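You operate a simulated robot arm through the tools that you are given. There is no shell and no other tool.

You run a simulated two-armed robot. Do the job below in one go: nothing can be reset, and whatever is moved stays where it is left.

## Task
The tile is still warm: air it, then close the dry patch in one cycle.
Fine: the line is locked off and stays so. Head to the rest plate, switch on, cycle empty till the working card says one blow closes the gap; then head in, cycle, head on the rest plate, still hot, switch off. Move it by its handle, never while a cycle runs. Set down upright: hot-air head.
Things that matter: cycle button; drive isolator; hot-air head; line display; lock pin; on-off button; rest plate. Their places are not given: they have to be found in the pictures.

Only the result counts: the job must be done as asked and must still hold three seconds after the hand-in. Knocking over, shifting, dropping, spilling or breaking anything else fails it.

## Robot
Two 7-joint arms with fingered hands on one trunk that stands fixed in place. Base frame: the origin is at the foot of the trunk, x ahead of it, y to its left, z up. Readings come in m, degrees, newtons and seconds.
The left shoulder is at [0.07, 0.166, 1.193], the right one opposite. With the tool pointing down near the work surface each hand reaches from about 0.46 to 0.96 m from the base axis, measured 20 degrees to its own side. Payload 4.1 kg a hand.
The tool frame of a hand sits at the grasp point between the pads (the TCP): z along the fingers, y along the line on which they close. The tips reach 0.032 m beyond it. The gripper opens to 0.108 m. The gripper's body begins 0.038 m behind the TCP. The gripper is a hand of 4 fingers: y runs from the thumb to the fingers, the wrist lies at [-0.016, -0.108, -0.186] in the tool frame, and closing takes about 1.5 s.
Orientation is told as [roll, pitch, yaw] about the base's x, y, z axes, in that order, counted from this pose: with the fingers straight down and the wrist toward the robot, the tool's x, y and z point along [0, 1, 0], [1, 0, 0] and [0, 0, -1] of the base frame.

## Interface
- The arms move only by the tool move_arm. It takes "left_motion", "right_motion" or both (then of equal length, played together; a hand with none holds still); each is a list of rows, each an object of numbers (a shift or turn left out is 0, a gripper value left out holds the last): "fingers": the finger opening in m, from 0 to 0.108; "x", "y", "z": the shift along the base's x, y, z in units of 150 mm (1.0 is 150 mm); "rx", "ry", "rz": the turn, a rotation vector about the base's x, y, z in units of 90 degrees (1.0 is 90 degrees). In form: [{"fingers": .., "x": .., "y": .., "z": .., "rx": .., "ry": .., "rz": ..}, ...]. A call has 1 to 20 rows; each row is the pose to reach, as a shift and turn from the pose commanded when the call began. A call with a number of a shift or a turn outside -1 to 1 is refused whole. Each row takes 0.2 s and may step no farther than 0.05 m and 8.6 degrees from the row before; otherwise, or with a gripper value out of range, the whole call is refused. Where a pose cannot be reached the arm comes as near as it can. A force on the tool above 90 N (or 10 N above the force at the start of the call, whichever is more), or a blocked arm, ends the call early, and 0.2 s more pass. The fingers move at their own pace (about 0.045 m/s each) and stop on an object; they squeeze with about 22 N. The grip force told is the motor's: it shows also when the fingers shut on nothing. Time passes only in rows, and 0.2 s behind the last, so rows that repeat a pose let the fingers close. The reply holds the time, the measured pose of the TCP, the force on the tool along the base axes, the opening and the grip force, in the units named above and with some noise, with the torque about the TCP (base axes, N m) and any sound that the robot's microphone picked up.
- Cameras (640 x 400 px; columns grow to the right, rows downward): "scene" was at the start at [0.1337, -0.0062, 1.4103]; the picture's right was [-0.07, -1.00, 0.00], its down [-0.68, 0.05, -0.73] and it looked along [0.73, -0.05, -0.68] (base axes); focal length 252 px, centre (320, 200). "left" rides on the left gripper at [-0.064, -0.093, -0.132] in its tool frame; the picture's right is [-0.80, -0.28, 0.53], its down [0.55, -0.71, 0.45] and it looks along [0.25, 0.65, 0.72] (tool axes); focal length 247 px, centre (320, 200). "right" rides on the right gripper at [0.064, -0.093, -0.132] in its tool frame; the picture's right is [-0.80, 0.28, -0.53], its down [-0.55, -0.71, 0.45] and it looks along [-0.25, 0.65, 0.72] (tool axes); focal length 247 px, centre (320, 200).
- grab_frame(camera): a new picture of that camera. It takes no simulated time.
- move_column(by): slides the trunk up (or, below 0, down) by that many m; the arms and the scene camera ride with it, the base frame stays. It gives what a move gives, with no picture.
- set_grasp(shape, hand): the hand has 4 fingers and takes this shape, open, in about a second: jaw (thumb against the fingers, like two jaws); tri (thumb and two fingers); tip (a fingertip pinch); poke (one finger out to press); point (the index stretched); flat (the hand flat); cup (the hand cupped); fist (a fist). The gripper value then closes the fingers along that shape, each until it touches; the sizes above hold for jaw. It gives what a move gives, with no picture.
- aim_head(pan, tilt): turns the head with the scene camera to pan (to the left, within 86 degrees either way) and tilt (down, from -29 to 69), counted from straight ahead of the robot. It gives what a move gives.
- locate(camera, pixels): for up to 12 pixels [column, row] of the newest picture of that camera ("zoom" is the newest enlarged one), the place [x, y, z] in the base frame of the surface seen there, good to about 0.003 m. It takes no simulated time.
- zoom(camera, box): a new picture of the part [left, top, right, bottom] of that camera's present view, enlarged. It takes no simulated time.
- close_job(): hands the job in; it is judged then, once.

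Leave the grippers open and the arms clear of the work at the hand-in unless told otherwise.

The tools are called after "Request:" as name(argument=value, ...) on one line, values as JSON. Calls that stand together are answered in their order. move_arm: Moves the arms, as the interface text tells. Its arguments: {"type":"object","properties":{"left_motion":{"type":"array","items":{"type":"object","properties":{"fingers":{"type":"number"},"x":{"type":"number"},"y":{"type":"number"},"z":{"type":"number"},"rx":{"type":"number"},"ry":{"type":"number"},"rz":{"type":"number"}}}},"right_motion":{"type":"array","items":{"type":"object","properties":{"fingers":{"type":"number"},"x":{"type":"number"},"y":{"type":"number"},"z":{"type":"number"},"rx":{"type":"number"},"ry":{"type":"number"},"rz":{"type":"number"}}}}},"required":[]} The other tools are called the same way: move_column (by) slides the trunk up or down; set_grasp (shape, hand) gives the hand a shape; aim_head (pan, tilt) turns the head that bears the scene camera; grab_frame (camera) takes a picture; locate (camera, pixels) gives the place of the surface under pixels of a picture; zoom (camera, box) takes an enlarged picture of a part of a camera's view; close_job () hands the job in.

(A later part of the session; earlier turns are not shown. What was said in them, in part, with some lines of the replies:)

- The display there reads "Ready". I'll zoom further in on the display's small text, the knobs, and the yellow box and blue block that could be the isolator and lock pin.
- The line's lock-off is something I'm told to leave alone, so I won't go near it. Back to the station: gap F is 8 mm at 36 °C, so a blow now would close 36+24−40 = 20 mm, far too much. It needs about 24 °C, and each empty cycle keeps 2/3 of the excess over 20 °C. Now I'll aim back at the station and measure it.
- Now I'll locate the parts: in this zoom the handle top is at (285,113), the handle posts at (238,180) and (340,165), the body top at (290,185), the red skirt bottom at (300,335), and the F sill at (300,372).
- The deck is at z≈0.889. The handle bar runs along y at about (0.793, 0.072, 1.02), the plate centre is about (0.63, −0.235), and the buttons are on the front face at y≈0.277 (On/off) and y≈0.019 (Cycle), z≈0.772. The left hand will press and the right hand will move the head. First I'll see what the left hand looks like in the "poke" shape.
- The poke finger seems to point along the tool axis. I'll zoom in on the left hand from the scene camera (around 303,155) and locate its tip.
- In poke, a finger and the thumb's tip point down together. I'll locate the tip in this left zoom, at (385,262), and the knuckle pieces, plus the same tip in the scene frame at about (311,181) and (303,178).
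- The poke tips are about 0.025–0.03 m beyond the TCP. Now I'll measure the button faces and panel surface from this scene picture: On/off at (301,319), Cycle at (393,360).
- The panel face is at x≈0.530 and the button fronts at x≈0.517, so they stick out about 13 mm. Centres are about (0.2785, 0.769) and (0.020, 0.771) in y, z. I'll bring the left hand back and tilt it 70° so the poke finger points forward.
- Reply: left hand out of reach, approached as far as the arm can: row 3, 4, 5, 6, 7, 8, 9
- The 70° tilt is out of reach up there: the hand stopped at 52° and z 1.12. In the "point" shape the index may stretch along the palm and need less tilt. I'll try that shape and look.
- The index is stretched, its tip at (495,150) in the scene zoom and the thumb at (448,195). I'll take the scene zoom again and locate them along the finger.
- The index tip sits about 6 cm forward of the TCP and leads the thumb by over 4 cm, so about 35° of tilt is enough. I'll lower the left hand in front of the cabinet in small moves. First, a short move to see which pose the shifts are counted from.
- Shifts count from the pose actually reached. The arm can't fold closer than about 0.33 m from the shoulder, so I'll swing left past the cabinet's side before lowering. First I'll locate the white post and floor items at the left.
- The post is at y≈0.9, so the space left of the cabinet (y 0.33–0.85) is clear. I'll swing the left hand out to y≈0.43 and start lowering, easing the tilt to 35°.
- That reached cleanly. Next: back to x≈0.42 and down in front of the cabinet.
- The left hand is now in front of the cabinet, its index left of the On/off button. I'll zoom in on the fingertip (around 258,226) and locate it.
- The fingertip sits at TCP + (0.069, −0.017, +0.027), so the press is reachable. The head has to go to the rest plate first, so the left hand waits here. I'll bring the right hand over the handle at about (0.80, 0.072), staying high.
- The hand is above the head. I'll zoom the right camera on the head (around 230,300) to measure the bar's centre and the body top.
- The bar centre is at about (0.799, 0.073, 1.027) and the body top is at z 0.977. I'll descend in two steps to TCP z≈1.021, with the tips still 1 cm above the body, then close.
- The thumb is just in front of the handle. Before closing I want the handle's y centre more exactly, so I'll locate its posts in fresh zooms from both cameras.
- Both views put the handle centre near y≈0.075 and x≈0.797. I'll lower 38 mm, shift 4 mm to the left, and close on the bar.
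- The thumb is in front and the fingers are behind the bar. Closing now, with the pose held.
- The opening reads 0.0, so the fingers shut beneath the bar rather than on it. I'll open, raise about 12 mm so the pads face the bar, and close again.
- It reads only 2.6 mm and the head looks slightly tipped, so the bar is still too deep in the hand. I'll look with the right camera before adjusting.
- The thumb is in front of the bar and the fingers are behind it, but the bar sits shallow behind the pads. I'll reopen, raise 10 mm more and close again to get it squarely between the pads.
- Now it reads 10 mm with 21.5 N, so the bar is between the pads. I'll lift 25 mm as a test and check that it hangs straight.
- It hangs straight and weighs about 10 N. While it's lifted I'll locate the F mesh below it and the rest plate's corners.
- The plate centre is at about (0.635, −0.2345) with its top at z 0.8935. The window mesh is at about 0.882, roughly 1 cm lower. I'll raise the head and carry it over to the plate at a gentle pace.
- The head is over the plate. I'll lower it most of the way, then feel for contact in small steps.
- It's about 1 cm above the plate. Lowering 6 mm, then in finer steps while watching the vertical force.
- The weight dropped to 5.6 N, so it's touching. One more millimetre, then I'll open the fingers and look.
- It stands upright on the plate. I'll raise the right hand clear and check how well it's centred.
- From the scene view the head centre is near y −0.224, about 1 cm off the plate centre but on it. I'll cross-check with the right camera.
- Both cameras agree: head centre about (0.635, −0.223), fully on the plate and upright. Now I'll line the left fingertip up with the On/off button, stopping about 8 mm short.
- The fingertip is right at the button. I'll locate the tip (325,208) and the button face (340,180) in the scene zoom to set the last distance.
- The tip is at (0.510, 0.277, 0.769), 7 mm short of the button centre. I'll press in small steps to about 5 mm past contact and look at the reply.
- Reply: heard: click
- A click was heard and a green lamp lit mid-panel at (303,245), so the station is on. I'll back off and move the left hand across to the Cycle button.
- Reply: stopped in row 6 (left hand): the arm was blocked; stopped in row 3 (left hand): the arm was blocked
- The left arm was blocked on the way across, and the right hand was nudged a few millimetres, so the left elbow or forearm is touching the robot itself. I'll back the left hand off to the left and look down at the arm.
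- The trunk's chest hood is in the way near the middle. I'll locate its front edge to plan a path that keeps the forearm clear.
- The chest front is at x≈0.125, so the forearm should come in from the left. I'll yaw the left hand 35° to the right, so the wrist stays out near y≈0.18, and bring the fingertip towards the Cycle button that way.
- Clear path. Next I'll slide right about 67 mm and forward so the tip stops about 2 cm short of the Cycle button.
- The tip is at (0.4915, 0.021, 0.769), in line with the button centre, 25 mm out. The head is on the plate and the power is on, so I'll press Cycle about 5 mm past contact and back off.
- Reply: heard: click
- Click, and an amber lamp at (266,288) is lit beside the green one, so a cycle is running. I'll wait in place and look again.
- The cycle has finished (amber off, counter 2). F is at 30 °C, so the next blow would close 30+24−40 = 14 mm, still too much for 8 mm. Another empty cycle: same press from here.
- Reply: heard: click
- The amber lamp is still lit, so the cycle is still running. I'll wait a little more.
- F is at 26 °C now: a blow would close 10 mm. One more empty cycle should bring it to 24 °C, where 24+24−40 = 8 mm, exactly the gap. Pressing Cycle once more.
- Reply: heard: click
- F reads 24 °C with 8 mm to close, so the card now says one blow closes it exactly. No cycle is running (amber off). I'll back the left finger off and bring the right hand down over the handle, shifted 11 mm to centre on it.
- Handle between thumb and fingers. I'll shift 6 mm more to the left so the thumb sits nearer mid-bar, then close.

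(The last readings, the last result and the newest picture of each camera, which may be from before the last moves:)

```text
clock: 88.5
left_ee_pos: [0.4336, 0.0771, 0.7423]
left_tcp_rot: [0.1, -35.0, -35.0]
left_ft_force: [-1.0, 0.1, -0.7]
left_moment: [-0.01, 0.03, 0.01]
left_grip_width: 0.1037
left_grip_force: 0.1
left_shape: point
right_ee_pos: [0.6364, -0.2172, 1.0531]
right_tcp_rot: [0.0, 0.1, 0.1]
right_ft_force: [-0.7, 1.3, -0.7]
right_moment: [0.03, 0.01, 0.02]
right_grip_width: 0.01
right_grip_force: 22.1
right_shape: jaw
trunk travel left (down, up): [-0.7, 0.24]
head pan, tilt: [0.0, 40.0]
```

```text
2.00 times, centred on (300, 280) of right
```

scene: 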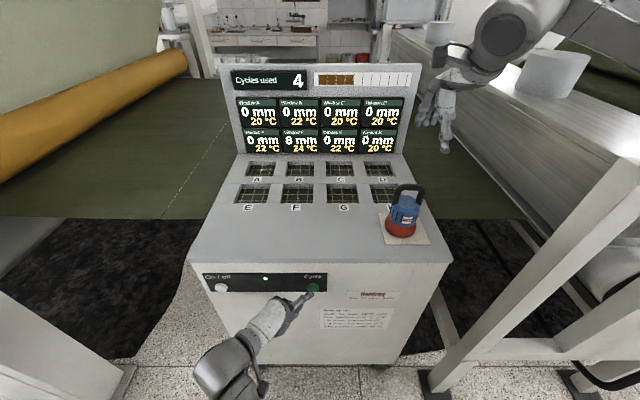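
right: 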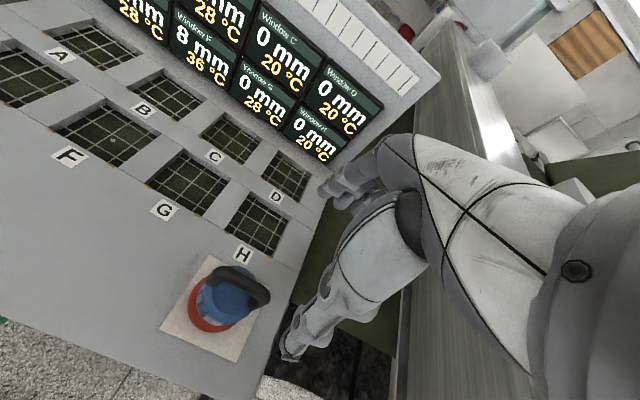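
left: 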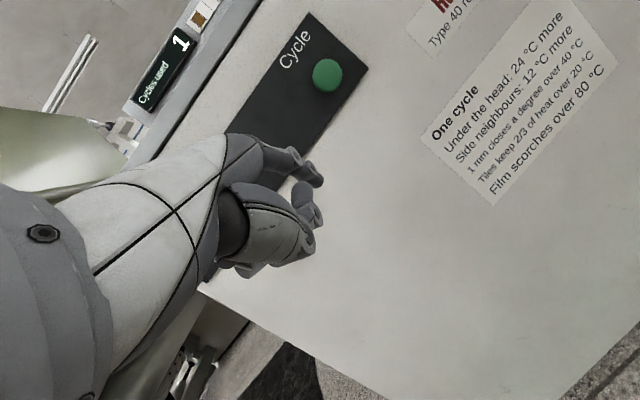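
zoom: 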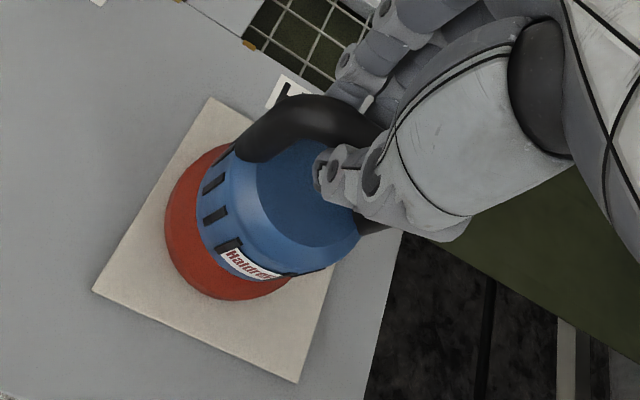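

A firm grip with the thumb mid-bar. I'll lift it straight up, then carry it to window F with a smooth speed profile.

Request:
move_arm(right_motion=[{"z": 0.04}, {"z": 0.12}, {"z": 0.22}, {"z": 0.33}, {"z": 0.42}, {"z": 0.47}, {"z": 0.47}])

Request:
move_arm(right_motion=[{"x": 0.02, "y": 0.035}, {"x": 0.066, "y": 0.12}, {"x": 0.137, "y": 0.25}, {"x": 0.219, "y": 0.4}, {"x": 0.301, "y": 0.55}, {"x": 0.383, "y": 0.7}, {"x": 0.46, "y": 0.84}, {"x": 0.519, "y": 0.948}, {"x": 0.547, "y": 0.993}, {"x": 0.547, "y": 0.993}])

Request:
move_arm(right_motion=[{"x": 0.02, "y": 0.035}, {"x": 0.066, "y": 0.12}, {"x": 0.137, "y": 0.25}, {"x": 0.219, "y": 0.4}, {"x": 0.301, "y": 0.55}, {"x": 0.383, "y": 0.7}, {"x": 0.46, "y": 0.84}, {"x": 0.519, "y": 0.948}, {"x": 0.547, "y": 0.993}, {"x": 0.547, "y": 0.993}])

Request:
grab_frame(camera="scene")

Request:
zoom(camera="right", box=[200, 180, 400, 380])

Request:
zoom(camera="scene", box=[250, 110, 350, 220])

```text
clock: 90.1
left_ee_pos: [0.433, 0.0774, 0.7424]
left_tcp_rot: [0.0, -35.0, -35.0]
left_ft_force: [-0.7, 0.6, 0.7]
left_moment: [-0.01, -0.02, 0.0]
left_grip_width: 0.1038
left_grip_force: 0.1
left_shape: point
right_ee_pos: [0.6383, -0.2159, 1.1228]
right_tcp_rot: [-0.1, 0.0, 0.0]
right_ft_force: [0.4, -0.8, -10.3]
right_moment: [0.02, -0.01, 0.0]
right_grip_width: 0.0098
right_grip_force: 22.2
right_shape: jaw
trunk travel left (down, up): [-0.7, 0.24]
head pan, tilt: [0.0, 40.0]
```

```text
clock: 92.3
left_ee_pos: [0.4342, 0.0781, 0.7425]
left_tcp_rot: [0.0, -35.0, -34.9]
left_ft_force: [-0.2, 0.4, -0.3]
left_moment: [0.01, 0.02, 0.0]
left_grip_width: 0.1037
left_grip_force: 0.1
left_shape: point
right_ee_pos: [0.7188, -0.069, 1.1219]
right_tcp_rot: [0.1, 0.2, 0.0]
right_ft_force: [-0.7, 0.2, -9.2]
right_moment: [0.03, 0.0, -0.01]
right_grip_width: 0.0099
right_grip_force: 21.7
right_shape: jaw
trunk travel left (down, up): [-0.7, 0.24]
head pan, tilt: [0.0, 40.0]
```

```text
clock: 94.5
left_ee_pos: [0.4333, 0.077, 0.7427]
left_tcp_rot: [-0.1, -35.0, -35.0]
left_ft_force: [-0.1, -0.3, -0.3]
left_moment: [-0.01, 0.0, 0.0]
left_grip_width: 0.1035
left_grip_force: 0.1
left_shape: point
right_ee_pos: [0.8024, 0.0809, 1.1226]
right_tcp_rot: [-0.1, 0.1, 0.1]
right_ft_force: [0.3, 0.5, -10.8]
right_moment: [0.05, -0.01, 0.02]
right_grip_width: 0.0097
right_grip_force: 22.3
right_shape: jaw
trunk travel left (down, up): [-0.7, 0.24]
head pan, tilt: [0.0, 40.0]
```

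```text
taken
```

scene: 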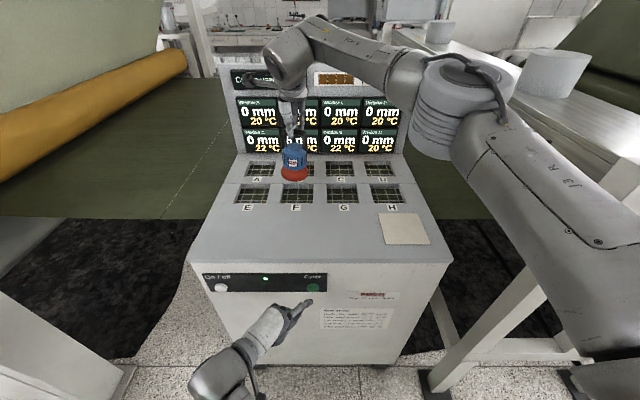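

```text
2.00 times, centred on (300, 280) of right
```

zoom: 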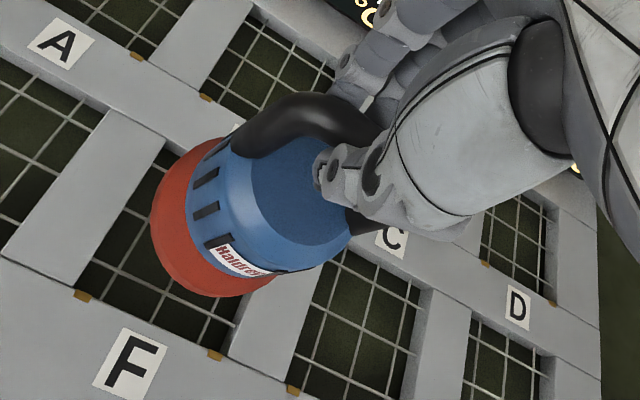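

```text
3.64 times, centred on (300, 165) of scene
```

zoom: 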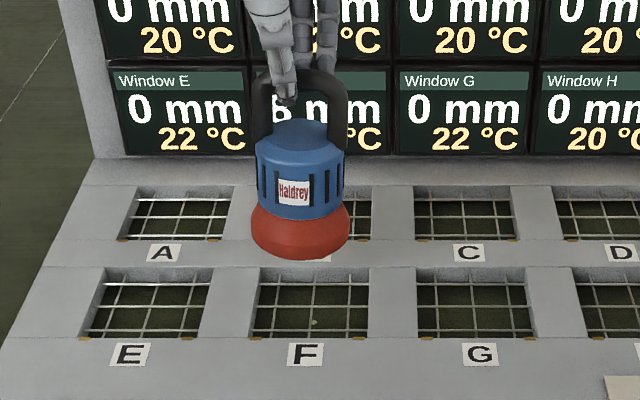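

It's hovering by window F (F's gap still shows under it). I'll locate the head's posts and skirt and F's window edges to centre it.

Request:
locate(camera="zoom", pixels=[[262, 110], [337, 110], [298, 130], [296, 195], [256, 230], [345, 230], [298, 255], [230, 300], [392, 300], [310, 332], [312, 300], [310, 342]])

```text
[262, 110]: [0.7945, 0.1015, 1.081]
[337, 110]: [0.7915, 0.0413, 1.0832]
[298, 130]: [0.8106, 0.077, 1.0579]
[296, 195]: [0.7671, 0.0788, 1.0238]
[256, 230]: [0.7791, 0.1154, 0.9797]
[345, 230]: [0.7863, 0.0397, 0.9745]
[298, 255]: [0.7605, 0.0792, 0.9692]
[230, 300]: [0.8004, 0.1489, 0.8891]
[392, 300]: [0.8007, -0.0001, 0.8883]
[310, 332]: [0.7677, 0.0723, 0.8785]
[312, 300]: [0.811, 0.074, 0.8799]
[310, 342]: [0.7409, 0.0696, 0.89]
```

The posts read y 0.1015/0.0413, the same as at the start (0.1022/0.0414), and x matches too, so the head is right above its original seat. Lowering towards the mesh.

Request:
move_arm(right_motion=[{"z": -0.05}, {"z": -0.15}, {"z": -0.27}, {"z": -0.38}, {"z": -0.45}, {"z": -0.48}, {"z": -0.48}])

Request:
zoom(camera="scene", box=[260, 140, 340, 220])

Request:
zoom(camera="right", box=[200, 180, 400, 380])

```text
clock: 96.1
left_ee_pos: [0.4343, 0.0769, 0.742]
left_tcp_rot: [0.1, -35.0, -35.1]
left_ft_force: [1.0, 0.0, -0.1]
left_moment: [-0.01, 0.0, 0.01]
left_grip_width: 0.1036
left_grip_force: 0.1
left_shape: point
right_ee_pos: [0.8003, 0.0781, 1.0507]
right_tcp_rot: [0.0, 0.1, 0.0]
right_ft_force: [0.4, 0.5, -10.3]
right_moment: [0.04, 0.01, 0.02]
right_grip_width: 0.0097
right_grip_force: 22.1
right_shape: jaw
trunk travel left (down, up): [-0.7, 0.24]
head pan, tilt: [0.0, 40.0]
```

```text
5.00 times, centred on (300, 180) of scene
```

zoom: 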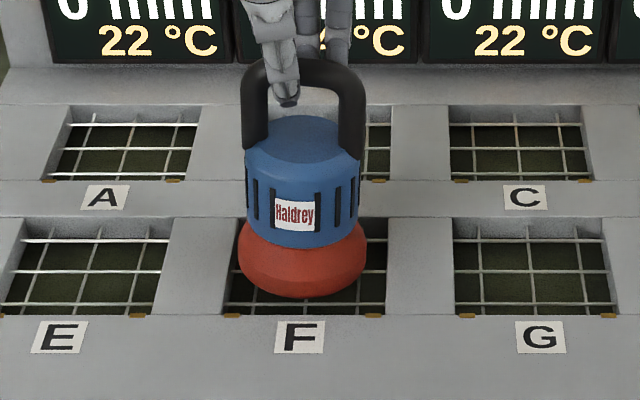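

```text
2.00 times, centred on (300, 280) of right
```

zoom: 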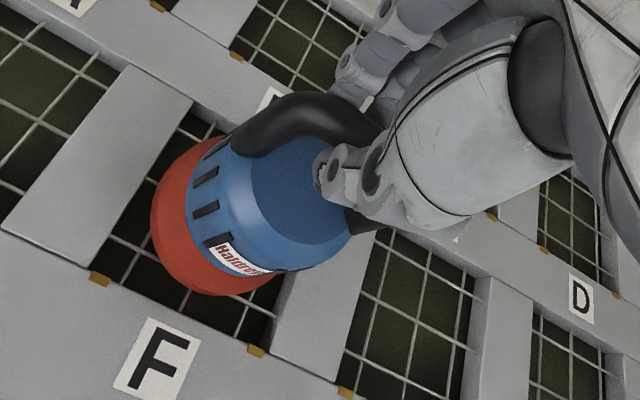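

It's centred in the opening and nearly down. Small steps now, watching the weight.

Request:
move_arm(right_motion=[{"z": -0.015}, {"z": -0.03}, {"z": -0.03}])

Request:
move_arm(right_motion=[{"z": -0.012}, {"z": -0.02}, {"z": -0.02}])

```text
clock: 96.9
left_ee_pos: [0.4345, 0.0778, 0.7438]
left_tcp_rot: [0.0, -35.1, -35.0]
left_ft_force: [0.2, -0.2, -0.1]
left_moment: [0.01, 0.0, -0.01]
left_grip_width: 0.1035
left_grip_force: 0.0
left_shape: point
right_ee_pos: [0.8008, 0.0795, 1.0459]
right_tcp_rot: [0.0, 0.1, 0.0]
right_ft_force: [0.5, 0.1, -10.1]
right_moment: [0.03, 0.01, 0.0]
right_grip_width: 0.01
right_grip_force: 21.4
right_shape: jaw
trunk travel left (down, up): [-0.7, 0.24]
head pan, tilt: [0.0, 40.0]
```

```text
clock: 97.7
left_ee_pos: [0.4339, 0.0778, 0.7438]
left_tcp_rot: [0.0, -35.2, -35.1]
left_ft_force: [-0.6, -0.2, 0.6]
left_moment: [-0.01, 0.0, -0.01]
left_grip_width: 0.1036
left_grip_force: 0.0
left_shape: point
right_ee_pos: [0.8012, 0.0805, 1.0448]
right_tcp_rot: [0.0, -0.1, 0.1]
right_ft_force: [-0.5, 2.0, -2.6]
right_moment: [0.06, -0.01, 0.02]
right_grip_width: 0.0098
right_grip_force: 22.3
right_shape: jaw
trunk travel left (down, up): [-0.7, 0.24]
head pan, tilt: [0.0, 40.0]
```

The weight is on the mesh. Opening the fingers and raising the right hand clear.

Request:
move_arm(right_motion=[{"fingers": 0.02}, {"fingers": 0.04}, {"fingers": 0.06}, {"fingers": 0.08}, {"fingers": 0.108}, {"fingers": 0.108}, {"fingers": 0.108}, {"fingers": 0.108}])

Request:
move_arm(right_motion=[{"z": 0.1}, {"z": 0.3}, {"z": 0.5}, {"z": 0.6}])

Request:
grab_frame(camera="scene")

Request:
zoom(camera="scene", box=[260, 140, 340, 220])

Request:
zoom(camera="right", box=[160, 220, 340, 370])

```text
clock: 99.5
left_ee_pos: [0.4325, 0.0784, 0.7427]
left_tcp_rot: [0.2, -35.0, -34.9]
left_ft_force: [-0.2, -0.1, 0.9]
left_moment: [-0.02, 0.0, 0.03]
left_grip_width: 0.1035
left_grip_force: 0.0
left_shape: point
right_ee_pos: [0.7992, 0.0796, 1.0442]
right_tcp_rot: [0.0, 0.1, 0.1]
right_ft_force: [-0.7, -0.3, -0.1]
right_moment: [0.02, 0.01, 0.03]
right_grip_width: 0.1074
right_grip_force: 0.0
right_shape: jaw
trunk travel left (down, up): [-0.7, 0.24]
head pan, tilt: [0.0, 40.0]
```

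```text
clock: 100.5
left_ee_pos: [0.4337, 0.0778, 0.743]
left_tcp_rot: [0.1, -35.1, -34.9]
left_ft_force: [0.8, 0.6, 0.6]
left_moment: [0.0, 0.02, 0.02]
left_grip_width: 0.1035
left_grip_force: 0.0
left_shape: point
right_ee_pos: [0.8019, 0.078, 1.1336]
right_tcp_rot: [0.0, 0.0, 0.1]
right_ft_force: [-0.8, 0.2, -0.2]
right_moment: [0.03, 0.0, 0.01]
right_grip_width: 0.1079
right_grip_force: 0.0
right_shape: jaw
trunk travel left (down, up): [-0.7, 0.24]
head pan, tilt: [0.0, 40.0]
```

```text
taken
```

scene: 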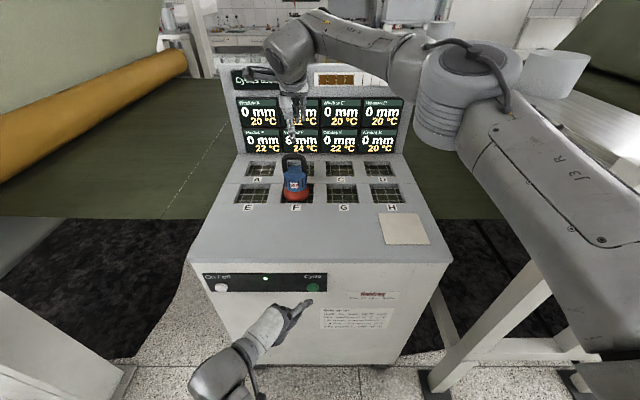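

```text
5.00 times, centred on (300, 180) of scene
```

zoom: 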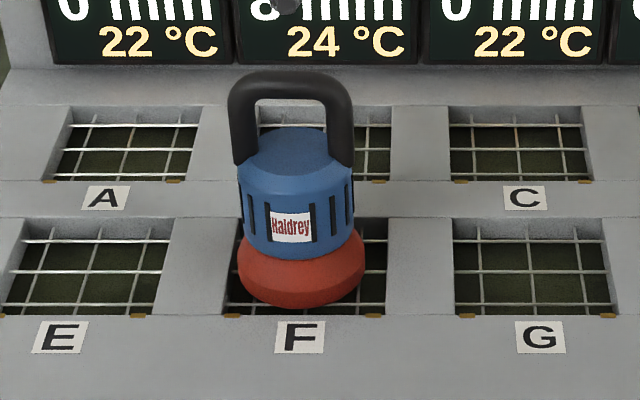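

```text
2.67 times, centred on (250, 295) of right
```

zoom: 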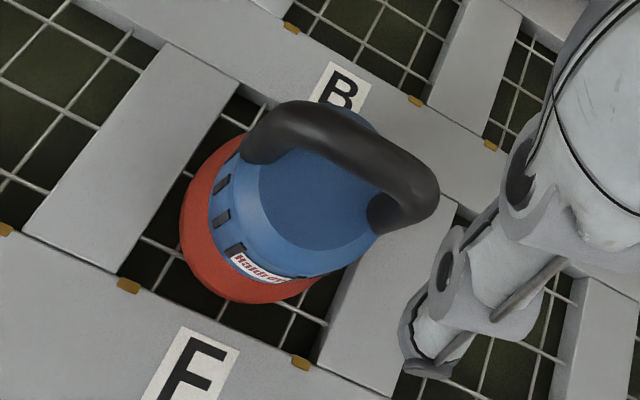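

The head stands upright and centred in F, just as at the start. The display shows F at 24 °C, green lamp on, amber off. Pressing Cycle once with the left finger, then waiting without touching the head.

Request:
move_arm(left_motion=[{"x": 0.1}, {"x": 0.2}, {"x": 0.24}, {"x": 0.262}, {"x": 0.275}, {"x": 0.2}, {"x": 0.1}, {"x": 0.0}])

Request:
grab_frame(camera="scene")

```text
clock: 102.3
left_ee_pos: [0.4344, 0.0754, 0.7459]
left_tcp_rot: [0.1, -35.1, -35.0]
left_ft_force: [-0.3, 0.0, 0.0]
left_moment: [0.03, -0.02, 0.01]
left_grip_width: 0.1039
left_grip_force: 0.0
left_shape: point
right_ee_pos: [0.8018, 0.0774, 1.1331]
right_tcp_rot: [0.0, 0.1, 0.0]
right_ft_force: [0.0, -0.1, -0.5]
right_moment: [-0.02, 0.03, 0.02]
right_grip_width: 0.1076
right_grip_force: 0.1
right_shape: jaw
trunk travel left (down, up): [-0.7, 0.24]
head pan, tilt: [0.0, 40.0]
heard: click
```

```text
taken
```

scene: 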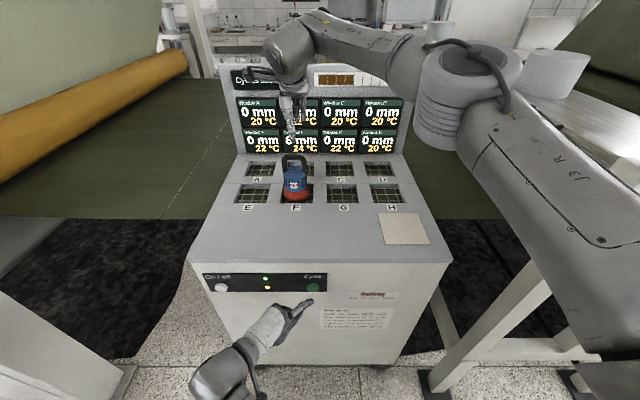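

Click heard and the amber lamp is on, so the cycle is running. I'll wait about 3.5 s with both hands still.

Request:
move_arm(left_motion=[{"x": 0}, {"x": 0}, {"x": 0}, {"x": 0}, {"x": 0}, {"x": 0}, {"x": 0}, {"x": 0}, {"x": 0}, {"x": 0}, {"x": 0}, {"x": 0}, {"x": 0}, {"x": 0}, {"x": 0}, {"x": 0}])

Request:
grab_frame(camera="scene")

Request:
zoom(camera="scene", box=[220, 60, 420, 165])

Request:
grab_frame(camera="right")

```text
clock: 105.7
left_ee_pos: [0.4338, 0.076, 0.7437]
left_tcp_rot: [0.2, -35.1, -35.0]
left_ft_force: [0.4, -0.1, 0.0]
left_moment: [0.02, -0.01, -0.03]
left_grip_width: 0.1036
left_grip_force: 0.0
left_shape: point
right_ee_pos: [0.8015, 0.0779, 1.1326]
right_tcp_rot: [0.0, 0.1, 0.1]
right_ft_force: [-1.0, -0.6, -0.1]
right_moment: [0.0, 0.01, 0.01]
right_grip_width: 0.1078
right_grip_force: 0.0
right_shape: jaw
trunk travel left (down, up): [-0.7, 0.24]
head pan, tilt: [0.0, 40.0]
```

```text
taken
```

scene: 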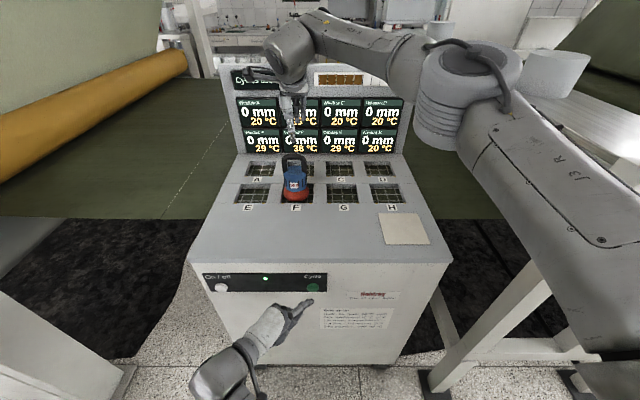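

```text
3.20 times, centred on (320, 112) of scene
```

zoom: 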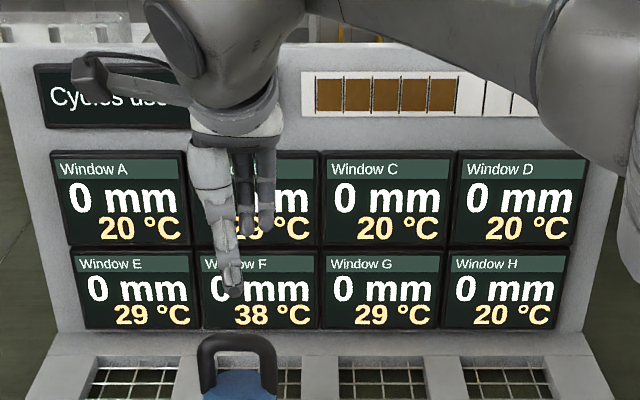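

```text
taken
```

right: 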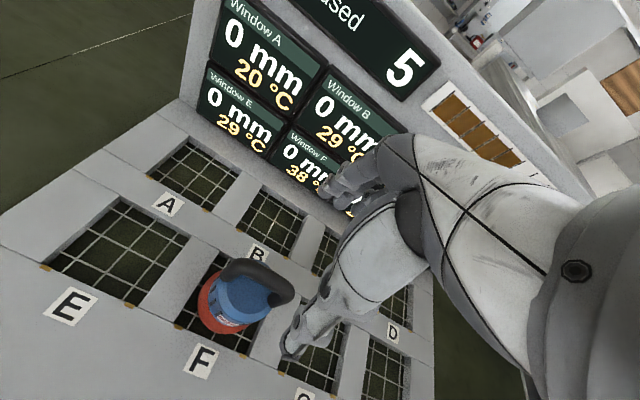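

F now reads 0 mm at 38 °C, counter 5, amber off: the gap is closed in one blow and the cycle is over. While the head is still hot, the right hand goes back down over the handle and grips it.

Request:
move_arm(right_motion=[{"z": -0.2}, {"z": -0.4}, {"z": -0.55}, {"z": -0.6}, {"z": -0.6, "fingers": 0.0}, {"z": -0.6, "fingers": 0.0}, {"z": -0.6, "fingers": 0.0}, {"z": -0.6, "fingers": 0.0}, {"z": -0.6, "fingers": 0.0}, {"z": -0.6, "fingers": 0.0}, {"z": -0.6, "fingers": 0.0}, {"z": -0.6, "fingers": 0.0}, {"z": -0.6, "fingers": 0.0}])

Request:
zoom(camera="scene", box=[260, 140, 340, 220])

Request:
zoom(camera="right", box=[200, 180, 400, 380])

```text
clock: 108.5
left_ee_pos: [0.435, 0.0751, 0.7433]
left_tcp_rot: [0.2, -35.0, -35.0]
left_ft_force: [-0.2, 1.2, -0.3]
left_moment: [0.0, 0.03, 0.03]
left_grip_width: 0.1036
left_grip_force: 0.1
left_shape: point
right_ee_pos: [0.8006, 0.0813, 1.0432]
right_tcp_rot: [-0.1, 0.1, 0.1]
right_ft_force: [-2.0, 0.1, 0.1]
right_moment: [-0.03, 0.01, 0.07]
right_grip_width: 0.0097
right_grip_force: 21.7
right_shape: jaw
trunk travel left (down, up): [-0.7, 0.24]
head pan, tilt: [0.0, 40.0]
```

```text
5.00 times, centred on (300, 180) of scene
```

zoom: 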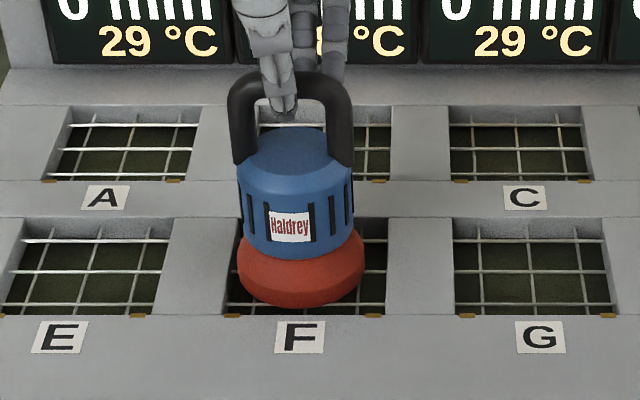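

```text
2.00 times, centred on (300, 280) of right
```

zoom: 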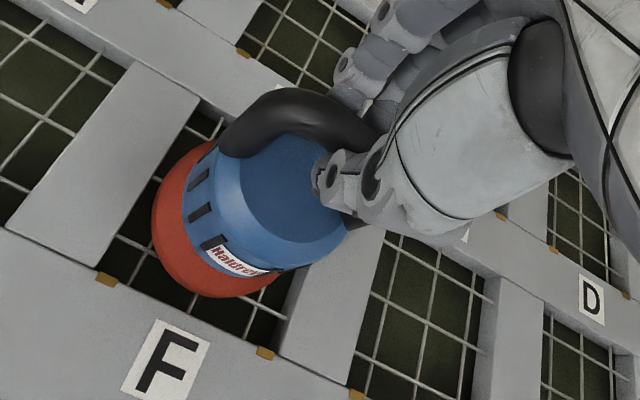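

Gripped. Lifting straight up, then carrying smoothly back to the rest plate (−165 mm in x, −309 mm in y).

Request:
move_arm(right_motion=[{"z": 0.04}, {"z": 0.12}, {"z": 0.22}, {"z": 0.34}, {"z": 0.45}, {"z": 0.52}, {"z": 0.54}, {"z": 0.54}])

Request:
move_arm(right_motion=[{"x": -0.019, "y": -0.035}, {"x": -0.064, "y": -0.12}, {"x": -0.134, "y": -0.25}, {"x": -0.214, "y": -0.4}, {"x": -0.294, "y": -0.55}, {"x": -0.374, "y": -0.7}, {"x": -0.449, "y": -0.84}, {"x": -0.507, "y": -0.95}, {"x": -0.534, "y": -1.0}, {"x": -0.534, "y": -1.0}])

Request:
move_arm(right_motion=[{"x": -0.019, "y": -0.035}, {"x": -0.064, "y": -0.12}, {"x": -0.134, "y": -0.25}, {"x": -0.214, "y": -0.4}, {"x": -0.294, "y": -0.55}, {"x": -0.374, "y": -0.7}, {"x": -0.449, "y": -0.84}, {"x": -0.507, "y": -0.95}, {"x": -0.534, "y": -1.0}, {"x": -0.558, "y": -1.0}])

Request:
grab_frame(camera="scene")

Request:
zoom(camera="scene", box=[360, 150, 450, 250])

```text
clock: 110.3
left_ee_pos: [0.4355, 0.0752, 0.7434]
left_tcp_rot: [0.1, -35.0, -35.0]
left_ft_force: [0.1, 0.0, 0.2]
left_moment: [0.01, 0.0, -0.01]
left_grip_width: 0.1036
left_grip_force: 0.2
left_shape: point
right_ee_pos: [0.8018, 0.0813, 1.1257]
right_tcp_rot: [0.0, 0.1, 0.1]
right_ft_force: [-0.1, -0.9, -10.5]
right_moment: [0.01, -0.04, -0.01]
right_grip_width: 0.0096
right_grip_force: 22.2
right_shape: jaw
trunk travel left (down, up): [-0.7, 0.24]
head pan, tilt: [0.0, 40.0]
```

```text
clock: 112.5
left_ee_pos: [0.435, 0.0744, 0.7435]
left_tcp_rot: [0.0, -34.9, -35.0]
left_ft_force: [0.0, -0.3, -0.1]
left_moment: [-0.02, 0.02, -0.02]
left_grip_width: 0.1041
left_grip_force: 0.2
left_shape: point
right_ee_pos: [0.7225, -0.0708, 1.1241]
right_tcp_rot: [0.0, 0.1, 0.1]
right_ft_force: [0.6, 0.8, -9.9]
right_moment: [-0.02, -0.04, 0.01]
right_grip_width: 0.0095
right_grip_force: 21.9
right_shape: jaw
trunk travel left (down, up): [-0.7, 0.24]
head pan, tilt: [0.0, 40.0]
```

```text
clock: 114.7
left_ee_pos: [0.434, 0.0755, 0.7442]
left_tcp_rot: [0.1, -34.9, -35.0]
left_ft_force: [-0.4, -0.4, -0.1]
left_moment: [-0.01, -0.01, 0.03]
left_grip_width: 0.1036
left_grip_force: 0.0
left_shape: point
right_ee_pos: [0.6384, -0.2194, 1.1248]
right_tcp_rot: [-0.1, 0.1, 0.2]
right_ft_force: [-0.7, -0.1, -11.0]
right_moment: [-0.01, 0.02, 0.04]
right_grip_width: 0.0097
right_grip_force: 22.0
right_shape: jaw
trunk travel left (down, up): [-0.7, 0.24]
head pan, tilt: [0.0, 40.0]
```

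```text
taken
```

scene: 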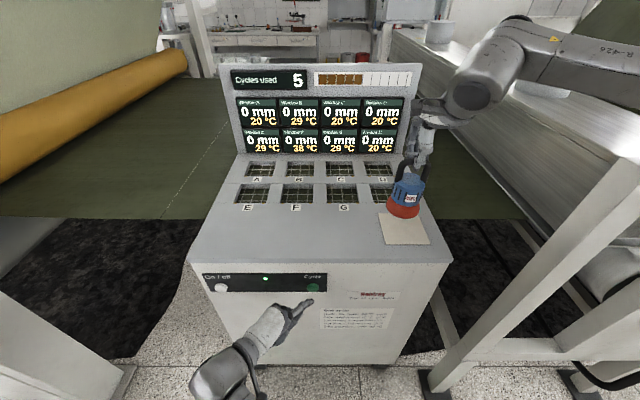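

```text
4.00 times, centred on (405, 200) of scene
```

zoom: 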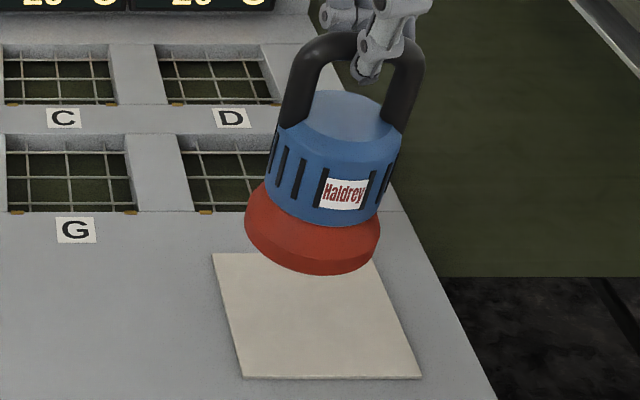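

Request:
locate(camera="zoom", pixels=[[298, 95], [404, 95], [345, 195], [250, 220], [376, 245], [325, 268], [315, 320], [345, 115]])

```text
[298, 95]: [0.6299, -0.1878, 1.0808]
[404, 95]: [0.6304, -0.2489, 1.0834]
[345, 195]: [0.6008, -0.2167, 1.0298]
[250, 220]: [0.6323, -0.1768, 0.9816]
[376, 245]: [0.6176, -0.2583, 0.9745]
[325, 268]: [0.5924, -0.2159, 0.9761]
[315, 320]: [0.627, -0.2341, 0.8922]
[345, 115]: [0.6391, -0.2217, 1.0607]
```

The head centre is about (0.634, −0.218) and the plate centre is (0.635, −0.2345), so I'll move 15 mm to the right, then lower.

Request:
move_arm(right_motion=[{"y": -0.04}, {"y": -0.085}, {"y": -0.103}, {"y": -0.103, "z": -0.08}, {"y": -0.103, "z": -0.2}, {"y": -0.103, "z": -0.32}, {"y": -0.103, "z": -0.39}, {"y": -0.103, "z": -0.41}, {"y": -0.103, "z": -0.41}])

Request:
zoom(camera="scene", box=[360, 150, 450, 250])

Request:
zoom(camera="right", box=[160, 180, 360, 380])

```text
clock: 116.7
left_ee_pos: [0.433, 0.0745, 0.744]
left_tcp_rot: [0.1, -35.0, -35.0]
left_ft_force: [0.0, -0.6, 0.0]
left_moment: [-0.05, -0.01, -0.02]
left_grip_width: 0.1036
left_grip_force: 0.0
left_shape: point
right_ee_pos: [0.6386, -0.2353, 1.0619]
right_tcp_rot: [0.0, 0.2, -0.1]
right_ft_force: [0.5, -0.4, -10.4]
right_moment: [0.0, 0.01, 0.02]
right_grip_width: 0.0097
right_grip_force: 22.2
right_shape: jaw
trunk travel left (down, up): [-0.7, 0.24]
head pan, tilt: [0.0, 40.0]
```

```text
4.00 times, centred on (405, 200) of scene
```

zoom: 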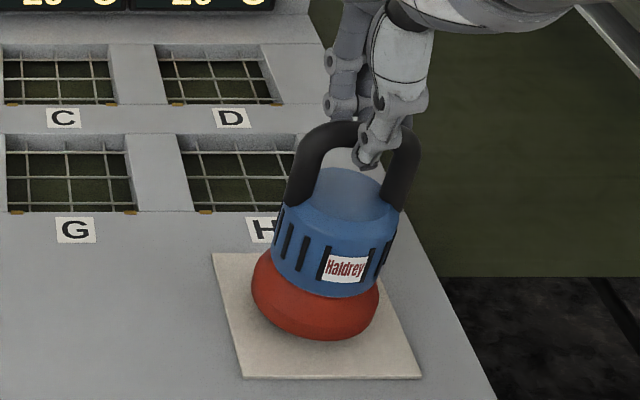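

```text
2.00 times, centred on (260, 280) of right
```

zoom: 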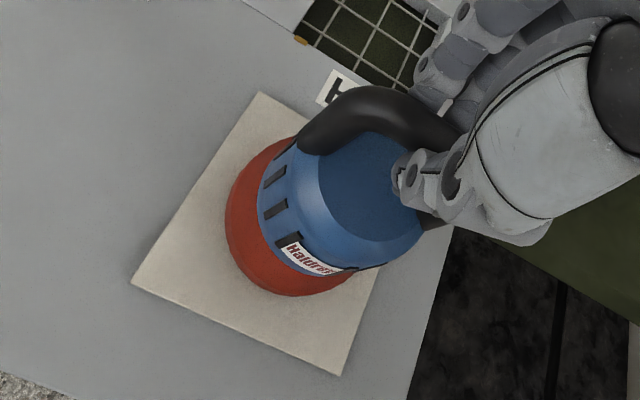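

It looks well centred over the plate. Small steps down until the weight comes off.

Request:
move_arm(right_motion=[{"z": -0.02}, {"z": -0.035}, {"z": -0.035}])

Request:
move_arm(right_motion=[{"z": -0.01}, {"z": -0.016}, {"z": -0.016}])

```text
clock: 117.5
left_ee_pos: [0.434, 0.074, 0.7443]
left_tcp_rot: [0.2, -35.0, -35.1]
left_ft_force: [-0.2, -0.4, 0.5]
left_moment: [0.0, 0.0, 0.03]
left_grip_width: 0.1038
left_grip_force: 0.0
left_shape: point
right_ee_pos: [0.638, -0.2358, 1.0562]
right_tcp_rot: [0.0, 0.2, 0.1]
right_ft_force: [-0.6, -0.1, -10.0]
right_moment: [0.02, -0.03, 0.0]
right_grip_width: 0.0097
right_grip_force: 21.6
right_shape: jaw
trunk travel left (down, up): [-0.7, 0.24]
head pan, tilt: [0.0, 40.0]
```

```text
clock: 118.3
left_ee_pos: [0.4352, 0.076, 0.7436]
left_tcp_rot: [0.1, -35.0, -35.0]
left_ft_force: [0.0, 0.6, 0.0]
left_moment: [0.02, 0.0, 0.01]
left_grip_width: 0.1038
left_grip_force: 0.0
left_shape: point
right_ee_pos: [0.638, -0.2361, 1.0554]
right_tcp_rot: [0.0, 0.1, 0.1]
right_ft_force: [-0.5, 0.2, -10.6]
right_moment: [-0.01, -0.04, 0.02]
right_grip_width: 0.0097
right_grip_force: 21.9
right_shape: jaw
trunk travel left (down, up): [-0.7, 0.24]
head pan, tilt: [0.0, 40.0]
```

Request:
move_arm(right_motion=[{"z": -0.01}, {"z": -0.016}, {"z": -0.016}])

```text
clock: 119.1
left_ee_pos: [0.4342, 0.0762, 0.7437]
left_tcp_rot: [0.2, -35.1, -35.1]
left_ft_force: [-0.3, 0.5, -0.2]
left_moment: [0.01, 0.0, 0.02]
left_grip_width: 0.1038
left_grip_force: 0.0
left_shape: point
right_ee_pos: [0.6372, -0.2338, 1.0524]
right_tcp_rot: [0.1, 0.0, 0.1]
right_ft_force: [-0.3, 1.3, -3.9]
right_moment: [0.01, -0.02, 0.03]
right_grip_width: 0.0099
right_grip_force: 21.9
right_shape: jaw
trunk travel left (down, up): [-0.7, 0.24]
head pan, tilt: [0.0, 40.0]
```

The weight is down to 3.9 N, so it's on the plate. One slight step more, then I'll open and raise the right hand clear.

Request:
move_arm(right_motion=[{"z": -0.006}, {"z": -0.006, "fingers": 0.02}, {"z": -0.006, "fingers": 0.04}, {"z": -0.006, "fingers": 0.06}, {"z": -0.006, "fingers": 0.08}, {"z": -0.006, "fingers": 0.108}, {"z": -0.006, "fingers": 0.108}, {"z": -0.006, "fingers": 0.108}, {"z": -0.006, "fingers": 0.108}])

Request:
move_arm(right_motion=[{"z": 0.15}, {"z": 0.4}, {"z": 0.7}, {"z": 0.95}])

Request:
grab_frame(camera="scene")

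Request:
zoom(camera="scene", box=[360, 160, 450, 260])

Request:
zoom(camera="right", box=[150, 240, 290, 370])

```text
clock: 121.1
left_ee_pos: [0.433, 0.0759, 0.7446]
left_tcp_rot: [0.0, -35.1, -35.1]
left_ft_force: [-0.2, -0.2, -0.8]
left_moment: [0.02, 0.0, -0.01]
left_grip_width: 0.1037
left_grip_force: 0.0
left_shape: point
right_ee_pos: [0.6373, -0.2352, 1.0522]
right_tcp_rot: [0.1, 0.0, 0.1]
right_ft_force: [0.0, -0.2, -0.4]
right_moment: [-0.01, 0.01, -0.01]
right_grip_width: 0.1076
right_grip_force: 0.0
right_shape: jaw
trunk travel left (down, up): [-0.7, 0.24]
head pan, tilt: [0.0, 40.0]
```

```text
clock: 122.1
left_ee_pos: [0.4346, 0.0752, 0.7441]
left_tcp_rot: [0.1, -35.1, -34.9]
left_ft_force: [-1.2, -0.7, 0.3]
left_moment: [-0.01, -0.02, -0.01]
left_grip_width: 0.1038
left_grip_force: 0.1
left_shape: point
right_ee_pos: [0.6373, -0.2364, 1.1958]
right_tcp_rot: [-0.1, -0.1, 0.0]
right_ft_force: [-0.5, 0.4, 0.0]
right_moment: [-0.02, -0.01, -0.01]
right_grip_width: 0.1075
right_grip_force: 0.1
right_shape: jaw
trunk travel left (down, up): [-0.7, 0.24]
head pan, tilt: [0.0, 40.0]
```

```text
taken
```

scene: 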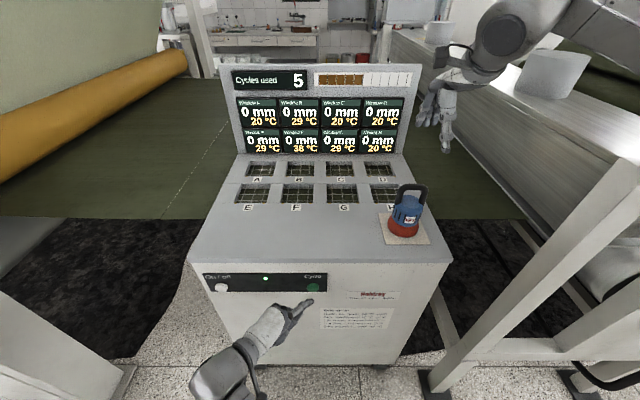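

```text
4.00 times, centred on (405, 210) of scene
```

zoom: 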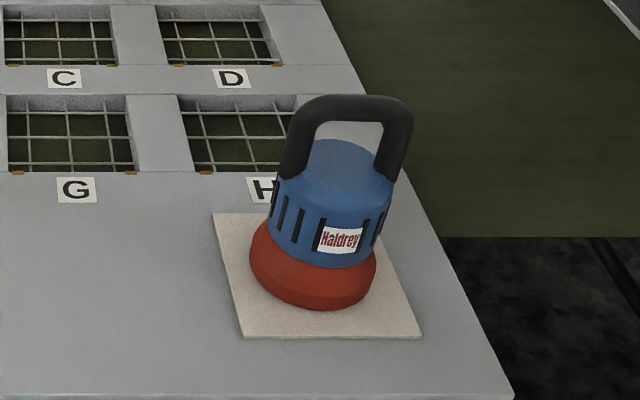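

```text
3.08 times, centred on (220, 305) of right
```

zoom: 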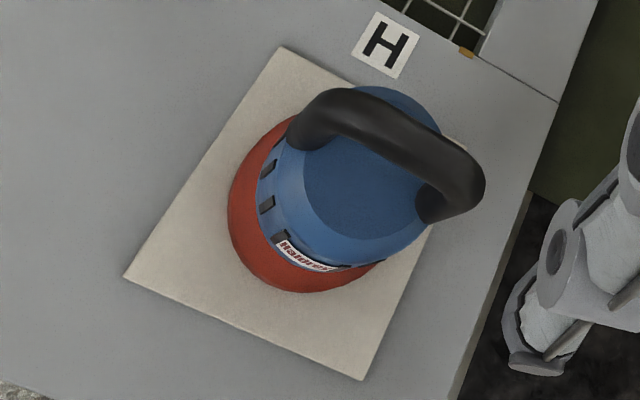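

The head stands upright in the middle of the plate, and F still reads 0 mm. Now the left hand slides back left to the On/off button, well clear of the panel.

Request:
move_arm(left_motion=[{"x": -0.03, "y": 0.05}, {"x": -0.03, "y": 0.2}, {"x": -0.03, "y": 0.4}, {"x": -0.03, "y": 0.6}, {"x": -0.03, "y": 0.8}, {"x": -0.03, "y": 0.87}])

Request:
move_arm(left_motion=[{"y": 0.15}, {"y": 0.35}, {"y": 0.55}, {"y": 0.75}, {"y": 0.87}, {"x": 0.05, "y": 0.87}])

Request:
aim_head(pan=8, tilt=45)

Request:
grab_frame(camera="scene")

Request:
zoom(camera="scene", box=[205, 225, 285, 290])

```text
clock: 123.5
left_ee_pos: [0.4295, 0.2077, 0.7454]
left_tcp_rot: [0.1, -35.1, -35.1]
left_ft_force: [0.1, 0.6, 0.1]
left_moment: [0.0, 0.02, 0.01]
left_grip_width: 0.1035
left_grip_force: 0.0
left_shape: point
right_ee_pos: [0.6389, -0.2376, 1.1954]
right_tcp_rot: [0.0, 0.0, 0.0]
right_ft_force: [0.0, -0.6, 0.3]
right_moment: [-0.01, -0.01, 0.01]
right_grip_width: 0.1077
right_grip_force: 0.1
right_shape: jaw
trunk travel left (down, up): [-0.7, 0.24]
head pan, tilt: [0.0, 40.0]
```

```text
clock: 124.9
left_ee_pos: [0.4338, 0.3396, 0.7441]
left_tcp_rot: [0.1, -35.1, -35.0]
left_ft_force: [0.4, -0.1, 0.6]
left_moment: [0.02, -0.01, 0.0]
left_grip_width: 0.1036
left_grip_force: 0.1
left_shape: point
right_ee_pos: [0.6391, -0.2375, 1.1954]
right_tcp_rot: [0.0, -0.1, 0.0]
right_ft_force: [0.1, -0.4, -1.4]
right_moment: [-0.03, 0.02, 0.0]
right_grip_width: 0.1075
right_grip_force: 0.0
right_shape: jaw
trunk travel left (down, up): [-0.7, 0.24]
head pan, tilt: [0.0, 40.0]
```

```text
clock: 125.6
left_ee_pos: [0.4346, 0.3385, 0.7447]
left_tcp_rot: [0.1, -35.1, -35.0]
left_ft_force: [0.1, 0.4, -0.5]
left_moment: [0.01, -0.01, 0.01]
left_grip_width: 0.1035
left_grip_force: 0.0
left_shape: point
right_ee_pos: [0.6382, -0.2373, 1.1953]
right_tcp_rot: [0.0, 0.0, 0.0]
right_ft_force: [0.3, 0.4, 0.2]
right_moment: [-0.01, 0.0, 0.0]
right_grip_width: 0.1078
right_grip_force: 0.0
right_shape: jaw
trunk travel left (down, up): [-0.7, 0.24]
head pan, tilt: [8.0, 45.0]
```

```text
taken
```

scene: 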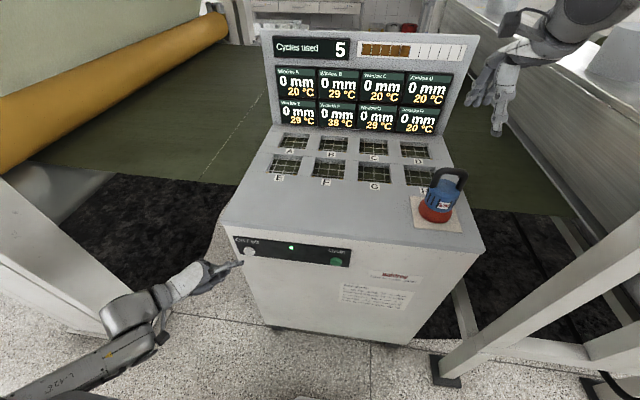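

```text
6.15 times, centred on (245, 258) of scene
```

zoom: 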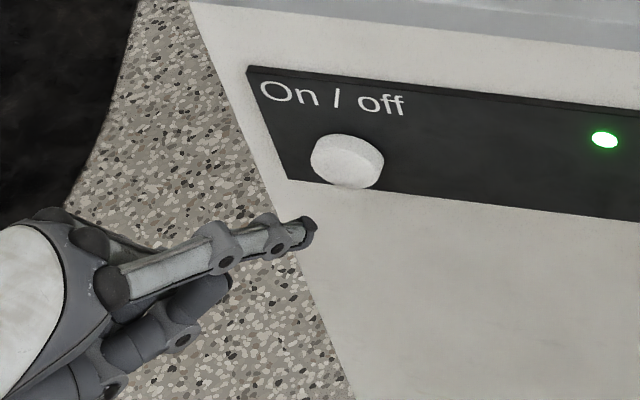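

Request:
locate(camera="zoom", pixels=[[308, 232], [304, 240], [312, 224], [295, 230], [345, 165], [350, 150], [330, 165], [365, 175]])

```text
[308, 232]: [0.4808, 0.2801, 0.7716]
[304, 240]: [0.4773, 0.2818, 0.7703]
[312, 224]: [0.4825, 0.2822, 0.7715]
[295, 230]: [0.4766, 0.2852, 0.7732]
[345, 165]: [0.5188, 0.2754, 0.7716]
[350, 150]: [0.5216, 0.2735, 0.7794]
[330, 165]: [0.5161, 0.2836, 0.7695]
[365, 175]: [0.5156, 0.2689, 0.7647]
```

The tip is at (0.483, 0.2805, 0.770), 34 mm short of the button and 3 mm left of its centre. I'll correct that, press once, and back off.

Request:
move_arm(left_motion=[{"x": 0.08, "y": -0.02}, {"x": 0.17, "y": -0.02}, {"x": 0.22, "y": -0.02}, {"x": 0.24, "y": -0.02}, {"x": 0.254, "y": -0.02}, {"x": 0.264, "y": -0.02}, {"x": 0.18, "y": -0.02}, {"x": 0.05, "y": -0.02}, {"x": 0.0, "y": -0.02}])

Request:
grab_frame(camera="scene")

Request:
zoom(camera="scene", box=[225, 225, 365, 285])

```text
clock: 127.6
left_ee_pos: [0.4368, 0.3355, 0.745]
left_tcp_rot: [0.0, -35.1, -35.0]
left_ft_force: [0.1, 0.2, 0.6]
left_moment: [0.03, 0.01, -0.03]
left_grip_width: 0.1035
left_grip_force: 0.1
left_shape: point
right_ee_pos: [0.6396, -0.2376, 1.1966]
right_tcp_rot: [0.0, 0.0, 0.1]
right_ft_force: [0.6, 0.4, -0.1]
right_moment: [-0.01, 0.03, -0.01]
right_grip_width: 0.1078
right_grip_force: 0.1
right_shape: jaw
trunk travel left (down, up): [-0.7, 0.24]
head pan, tilt: [8.0, 45.0]
heard: click
```

```text
taken
```

scene: 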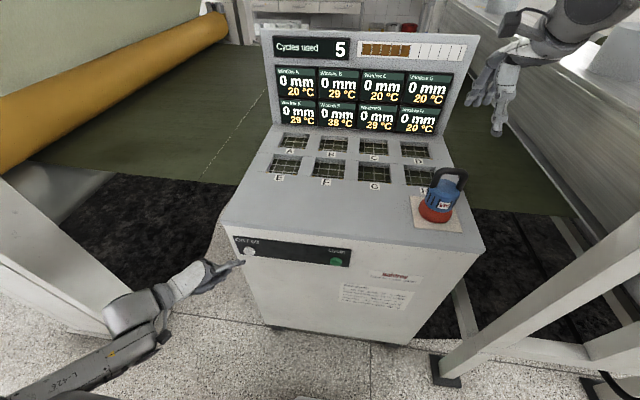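

```text
4.57 times, centred on (295, 255) of scene
```

zoom: 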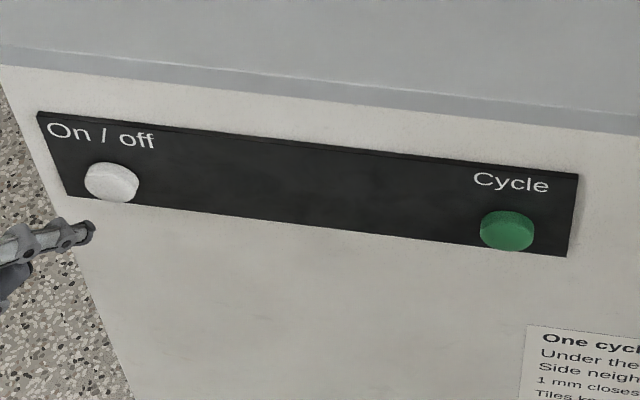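

Click, and the green lamp is out: the station is off with the head on the rest plate. Now I'll draw both arms clear: left hand back and out to the left, right hand up and back.

Request:
move_arm(left_motion=[{"x": -0.1, "y": 0.05}, {"x": -0.15, "y": 0.2}, {"x": -0.15, "y": 0.4}, {"x": -0.15, "y": 0.6}, {"x": -0.15, "y": 0.75}], right_motion=[{"z": 0.1}, {"x": -0.2, "z": 0.15}, {"x": -0.4, "z": 0.15}, {"x": -0.6, "z": 0.15}, {"x": -0.75, "z": 0.15}])

Request:
set_grasp(hand="left", shape="jaw")

Request:
aim_head(pan=-2, tilt=42)

Request:
grab_frame(camera="scene")

Request:
zoom(camera="scene", box=[230, 40, 430, 165])

Request:
zoom(camera="scene", box=[350, 150, 470, 250])

```text
clock: 128.8
left_ee_pos: [0.4111, 0.4477, 0.7441]
left_tcp_rot: [-0.1, -35.1, -35.0]
left_ft_force: [-0.3, 0.4, 0.7]
left_moment: [0.01, 0.01, -0.01]
left_grip_width: 0.1034
left_grip_force: 0.1
left_shape: point
right_ee_pos: [0.5229, -0.2365, 1.2163]
right_tcp_rot: [0.1, -0.1, 0.0]
right_ft_force: [-0.2, 0.7, -0.2]
right_moment: [0.04, -0.03, 0.02]
right_grip_width: 0.1077
right_grip_force: 0.1
right_shape: jaw
trunk travel left (down, up): [-0.7, 0.24]
head pan, tilt: [8.0, 45.0]
```

```text
clock: 129.7
left_ee_pos: [0.4116, 0.4472, 0.7426]
left_tcp_rot: [0.1, -35.1, -35.0]
left_ft_force: [-0.6, -0.4, -0.5]
left_moment: [0.05, 0.0, 0.01]
left_grip_width: 0.1077
left_grip_force: 0.0
left_shape: jaw
right_ee_pos: [0.5227, -0.2364, 1.2163]
right_tcp_rot: [0.0, 0.0, -0.1]
right_ft_force: [0.7, 0.7, 0.5]
right_moment: [0.0, 0.02, -0.01]
right_grip_width: 0.1076
right_grip_force: 0.0
right_shape: jaw
trunk travel left (down, up): [-0.7, 0.24]
head pan, tilt: [8.0, 45.0]
```

```text
clock: 130.4
left_ee_pos: [0.4124, 0.4467, 0.7429]
left_tcp_rot: [0.1, -35.1, -35.0]
left_ft_force: [0.6, -0.7, 0.7]
left_moment: [0.02, -0.02, 0.02]
left_grip_width: 0.1079
left_grip_force: 0.0
left_shape: jaw
right_ee_pos: [0.522, -0.237, 1.2157]
right_tcp_rot: [-0.2, 0.0, -0.1]
right_ft_force: [-0.3, -0.2, -0.5]
right_moment: [-0.02, -0.01, -0.02]
right_grip_width: 0.108
right_grip_force: 0.0
right_shape: jaw
trunk travel left (down, up): [-0.7, 0.24]
head pan, tilt: [-2.0, 42.0]
```

```text
taken
```

scene: 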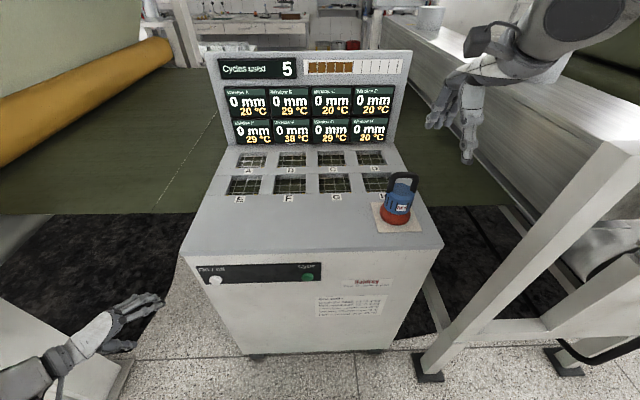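

```text
3.20 times, centred on (330, 102) of scene
```

zoom: 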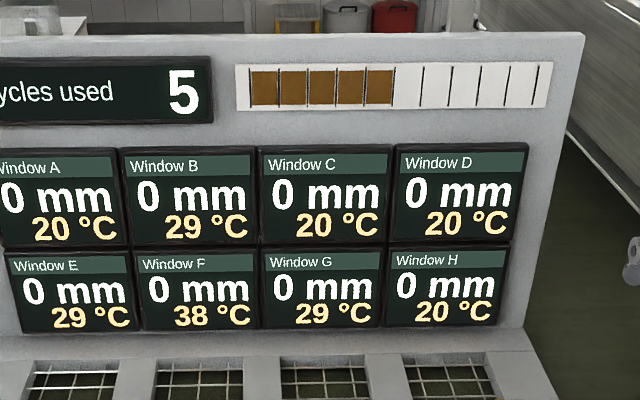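

```text
4.00 times, centred on (410, 200) of scene
```

zoom: 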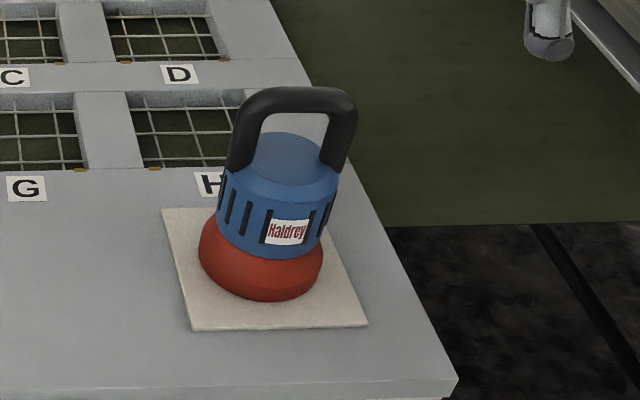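

All eight windows read 0 mm, with F at 38 °C and 5 cycles used. The lamps are out, the head stands upright on the rest plate, and both hands are open and clear. I never touched the line's lock-off. Handing the job in.

Request:
close_job()

```text
The job is handed in.
```

The dry patch at window F is closed: the display went from 8 mm to 0 mm in one blow, and every other window still reads 0 mm.

- **Airing:** with the head on the rest plate and the station on, I ran three empty cycles. F cooled from 36 °C to 24 °C, where the card gives exactly 8 mm of closing (24 + 24 − 40).
- **Closing:** I put the head back in F and ran one cycle. The counter now shows 5, with F at 38 °C and its neighbours B, E and G at 29 °C, well under the 80 °C scorch limit.
- **Finish:** I lifted the head by its handle, stood it upright on the rest plate while still hot, then switched the station off; its lamp is out. I only moved the head between cycles.
- **Line lock-off:** I never found the drive isolator, the lock pin or a display I could be sure was the line's. I took your word that the line is locked off, and neither arm went near the line.
- **Contact:** on the way to the Cycle button the left arm was blocked, most likely by the robot's own body, and that nudged the empty right hand a few millimetres. It was not holding anything and came back to place.

Both hands are open and clear of the station.
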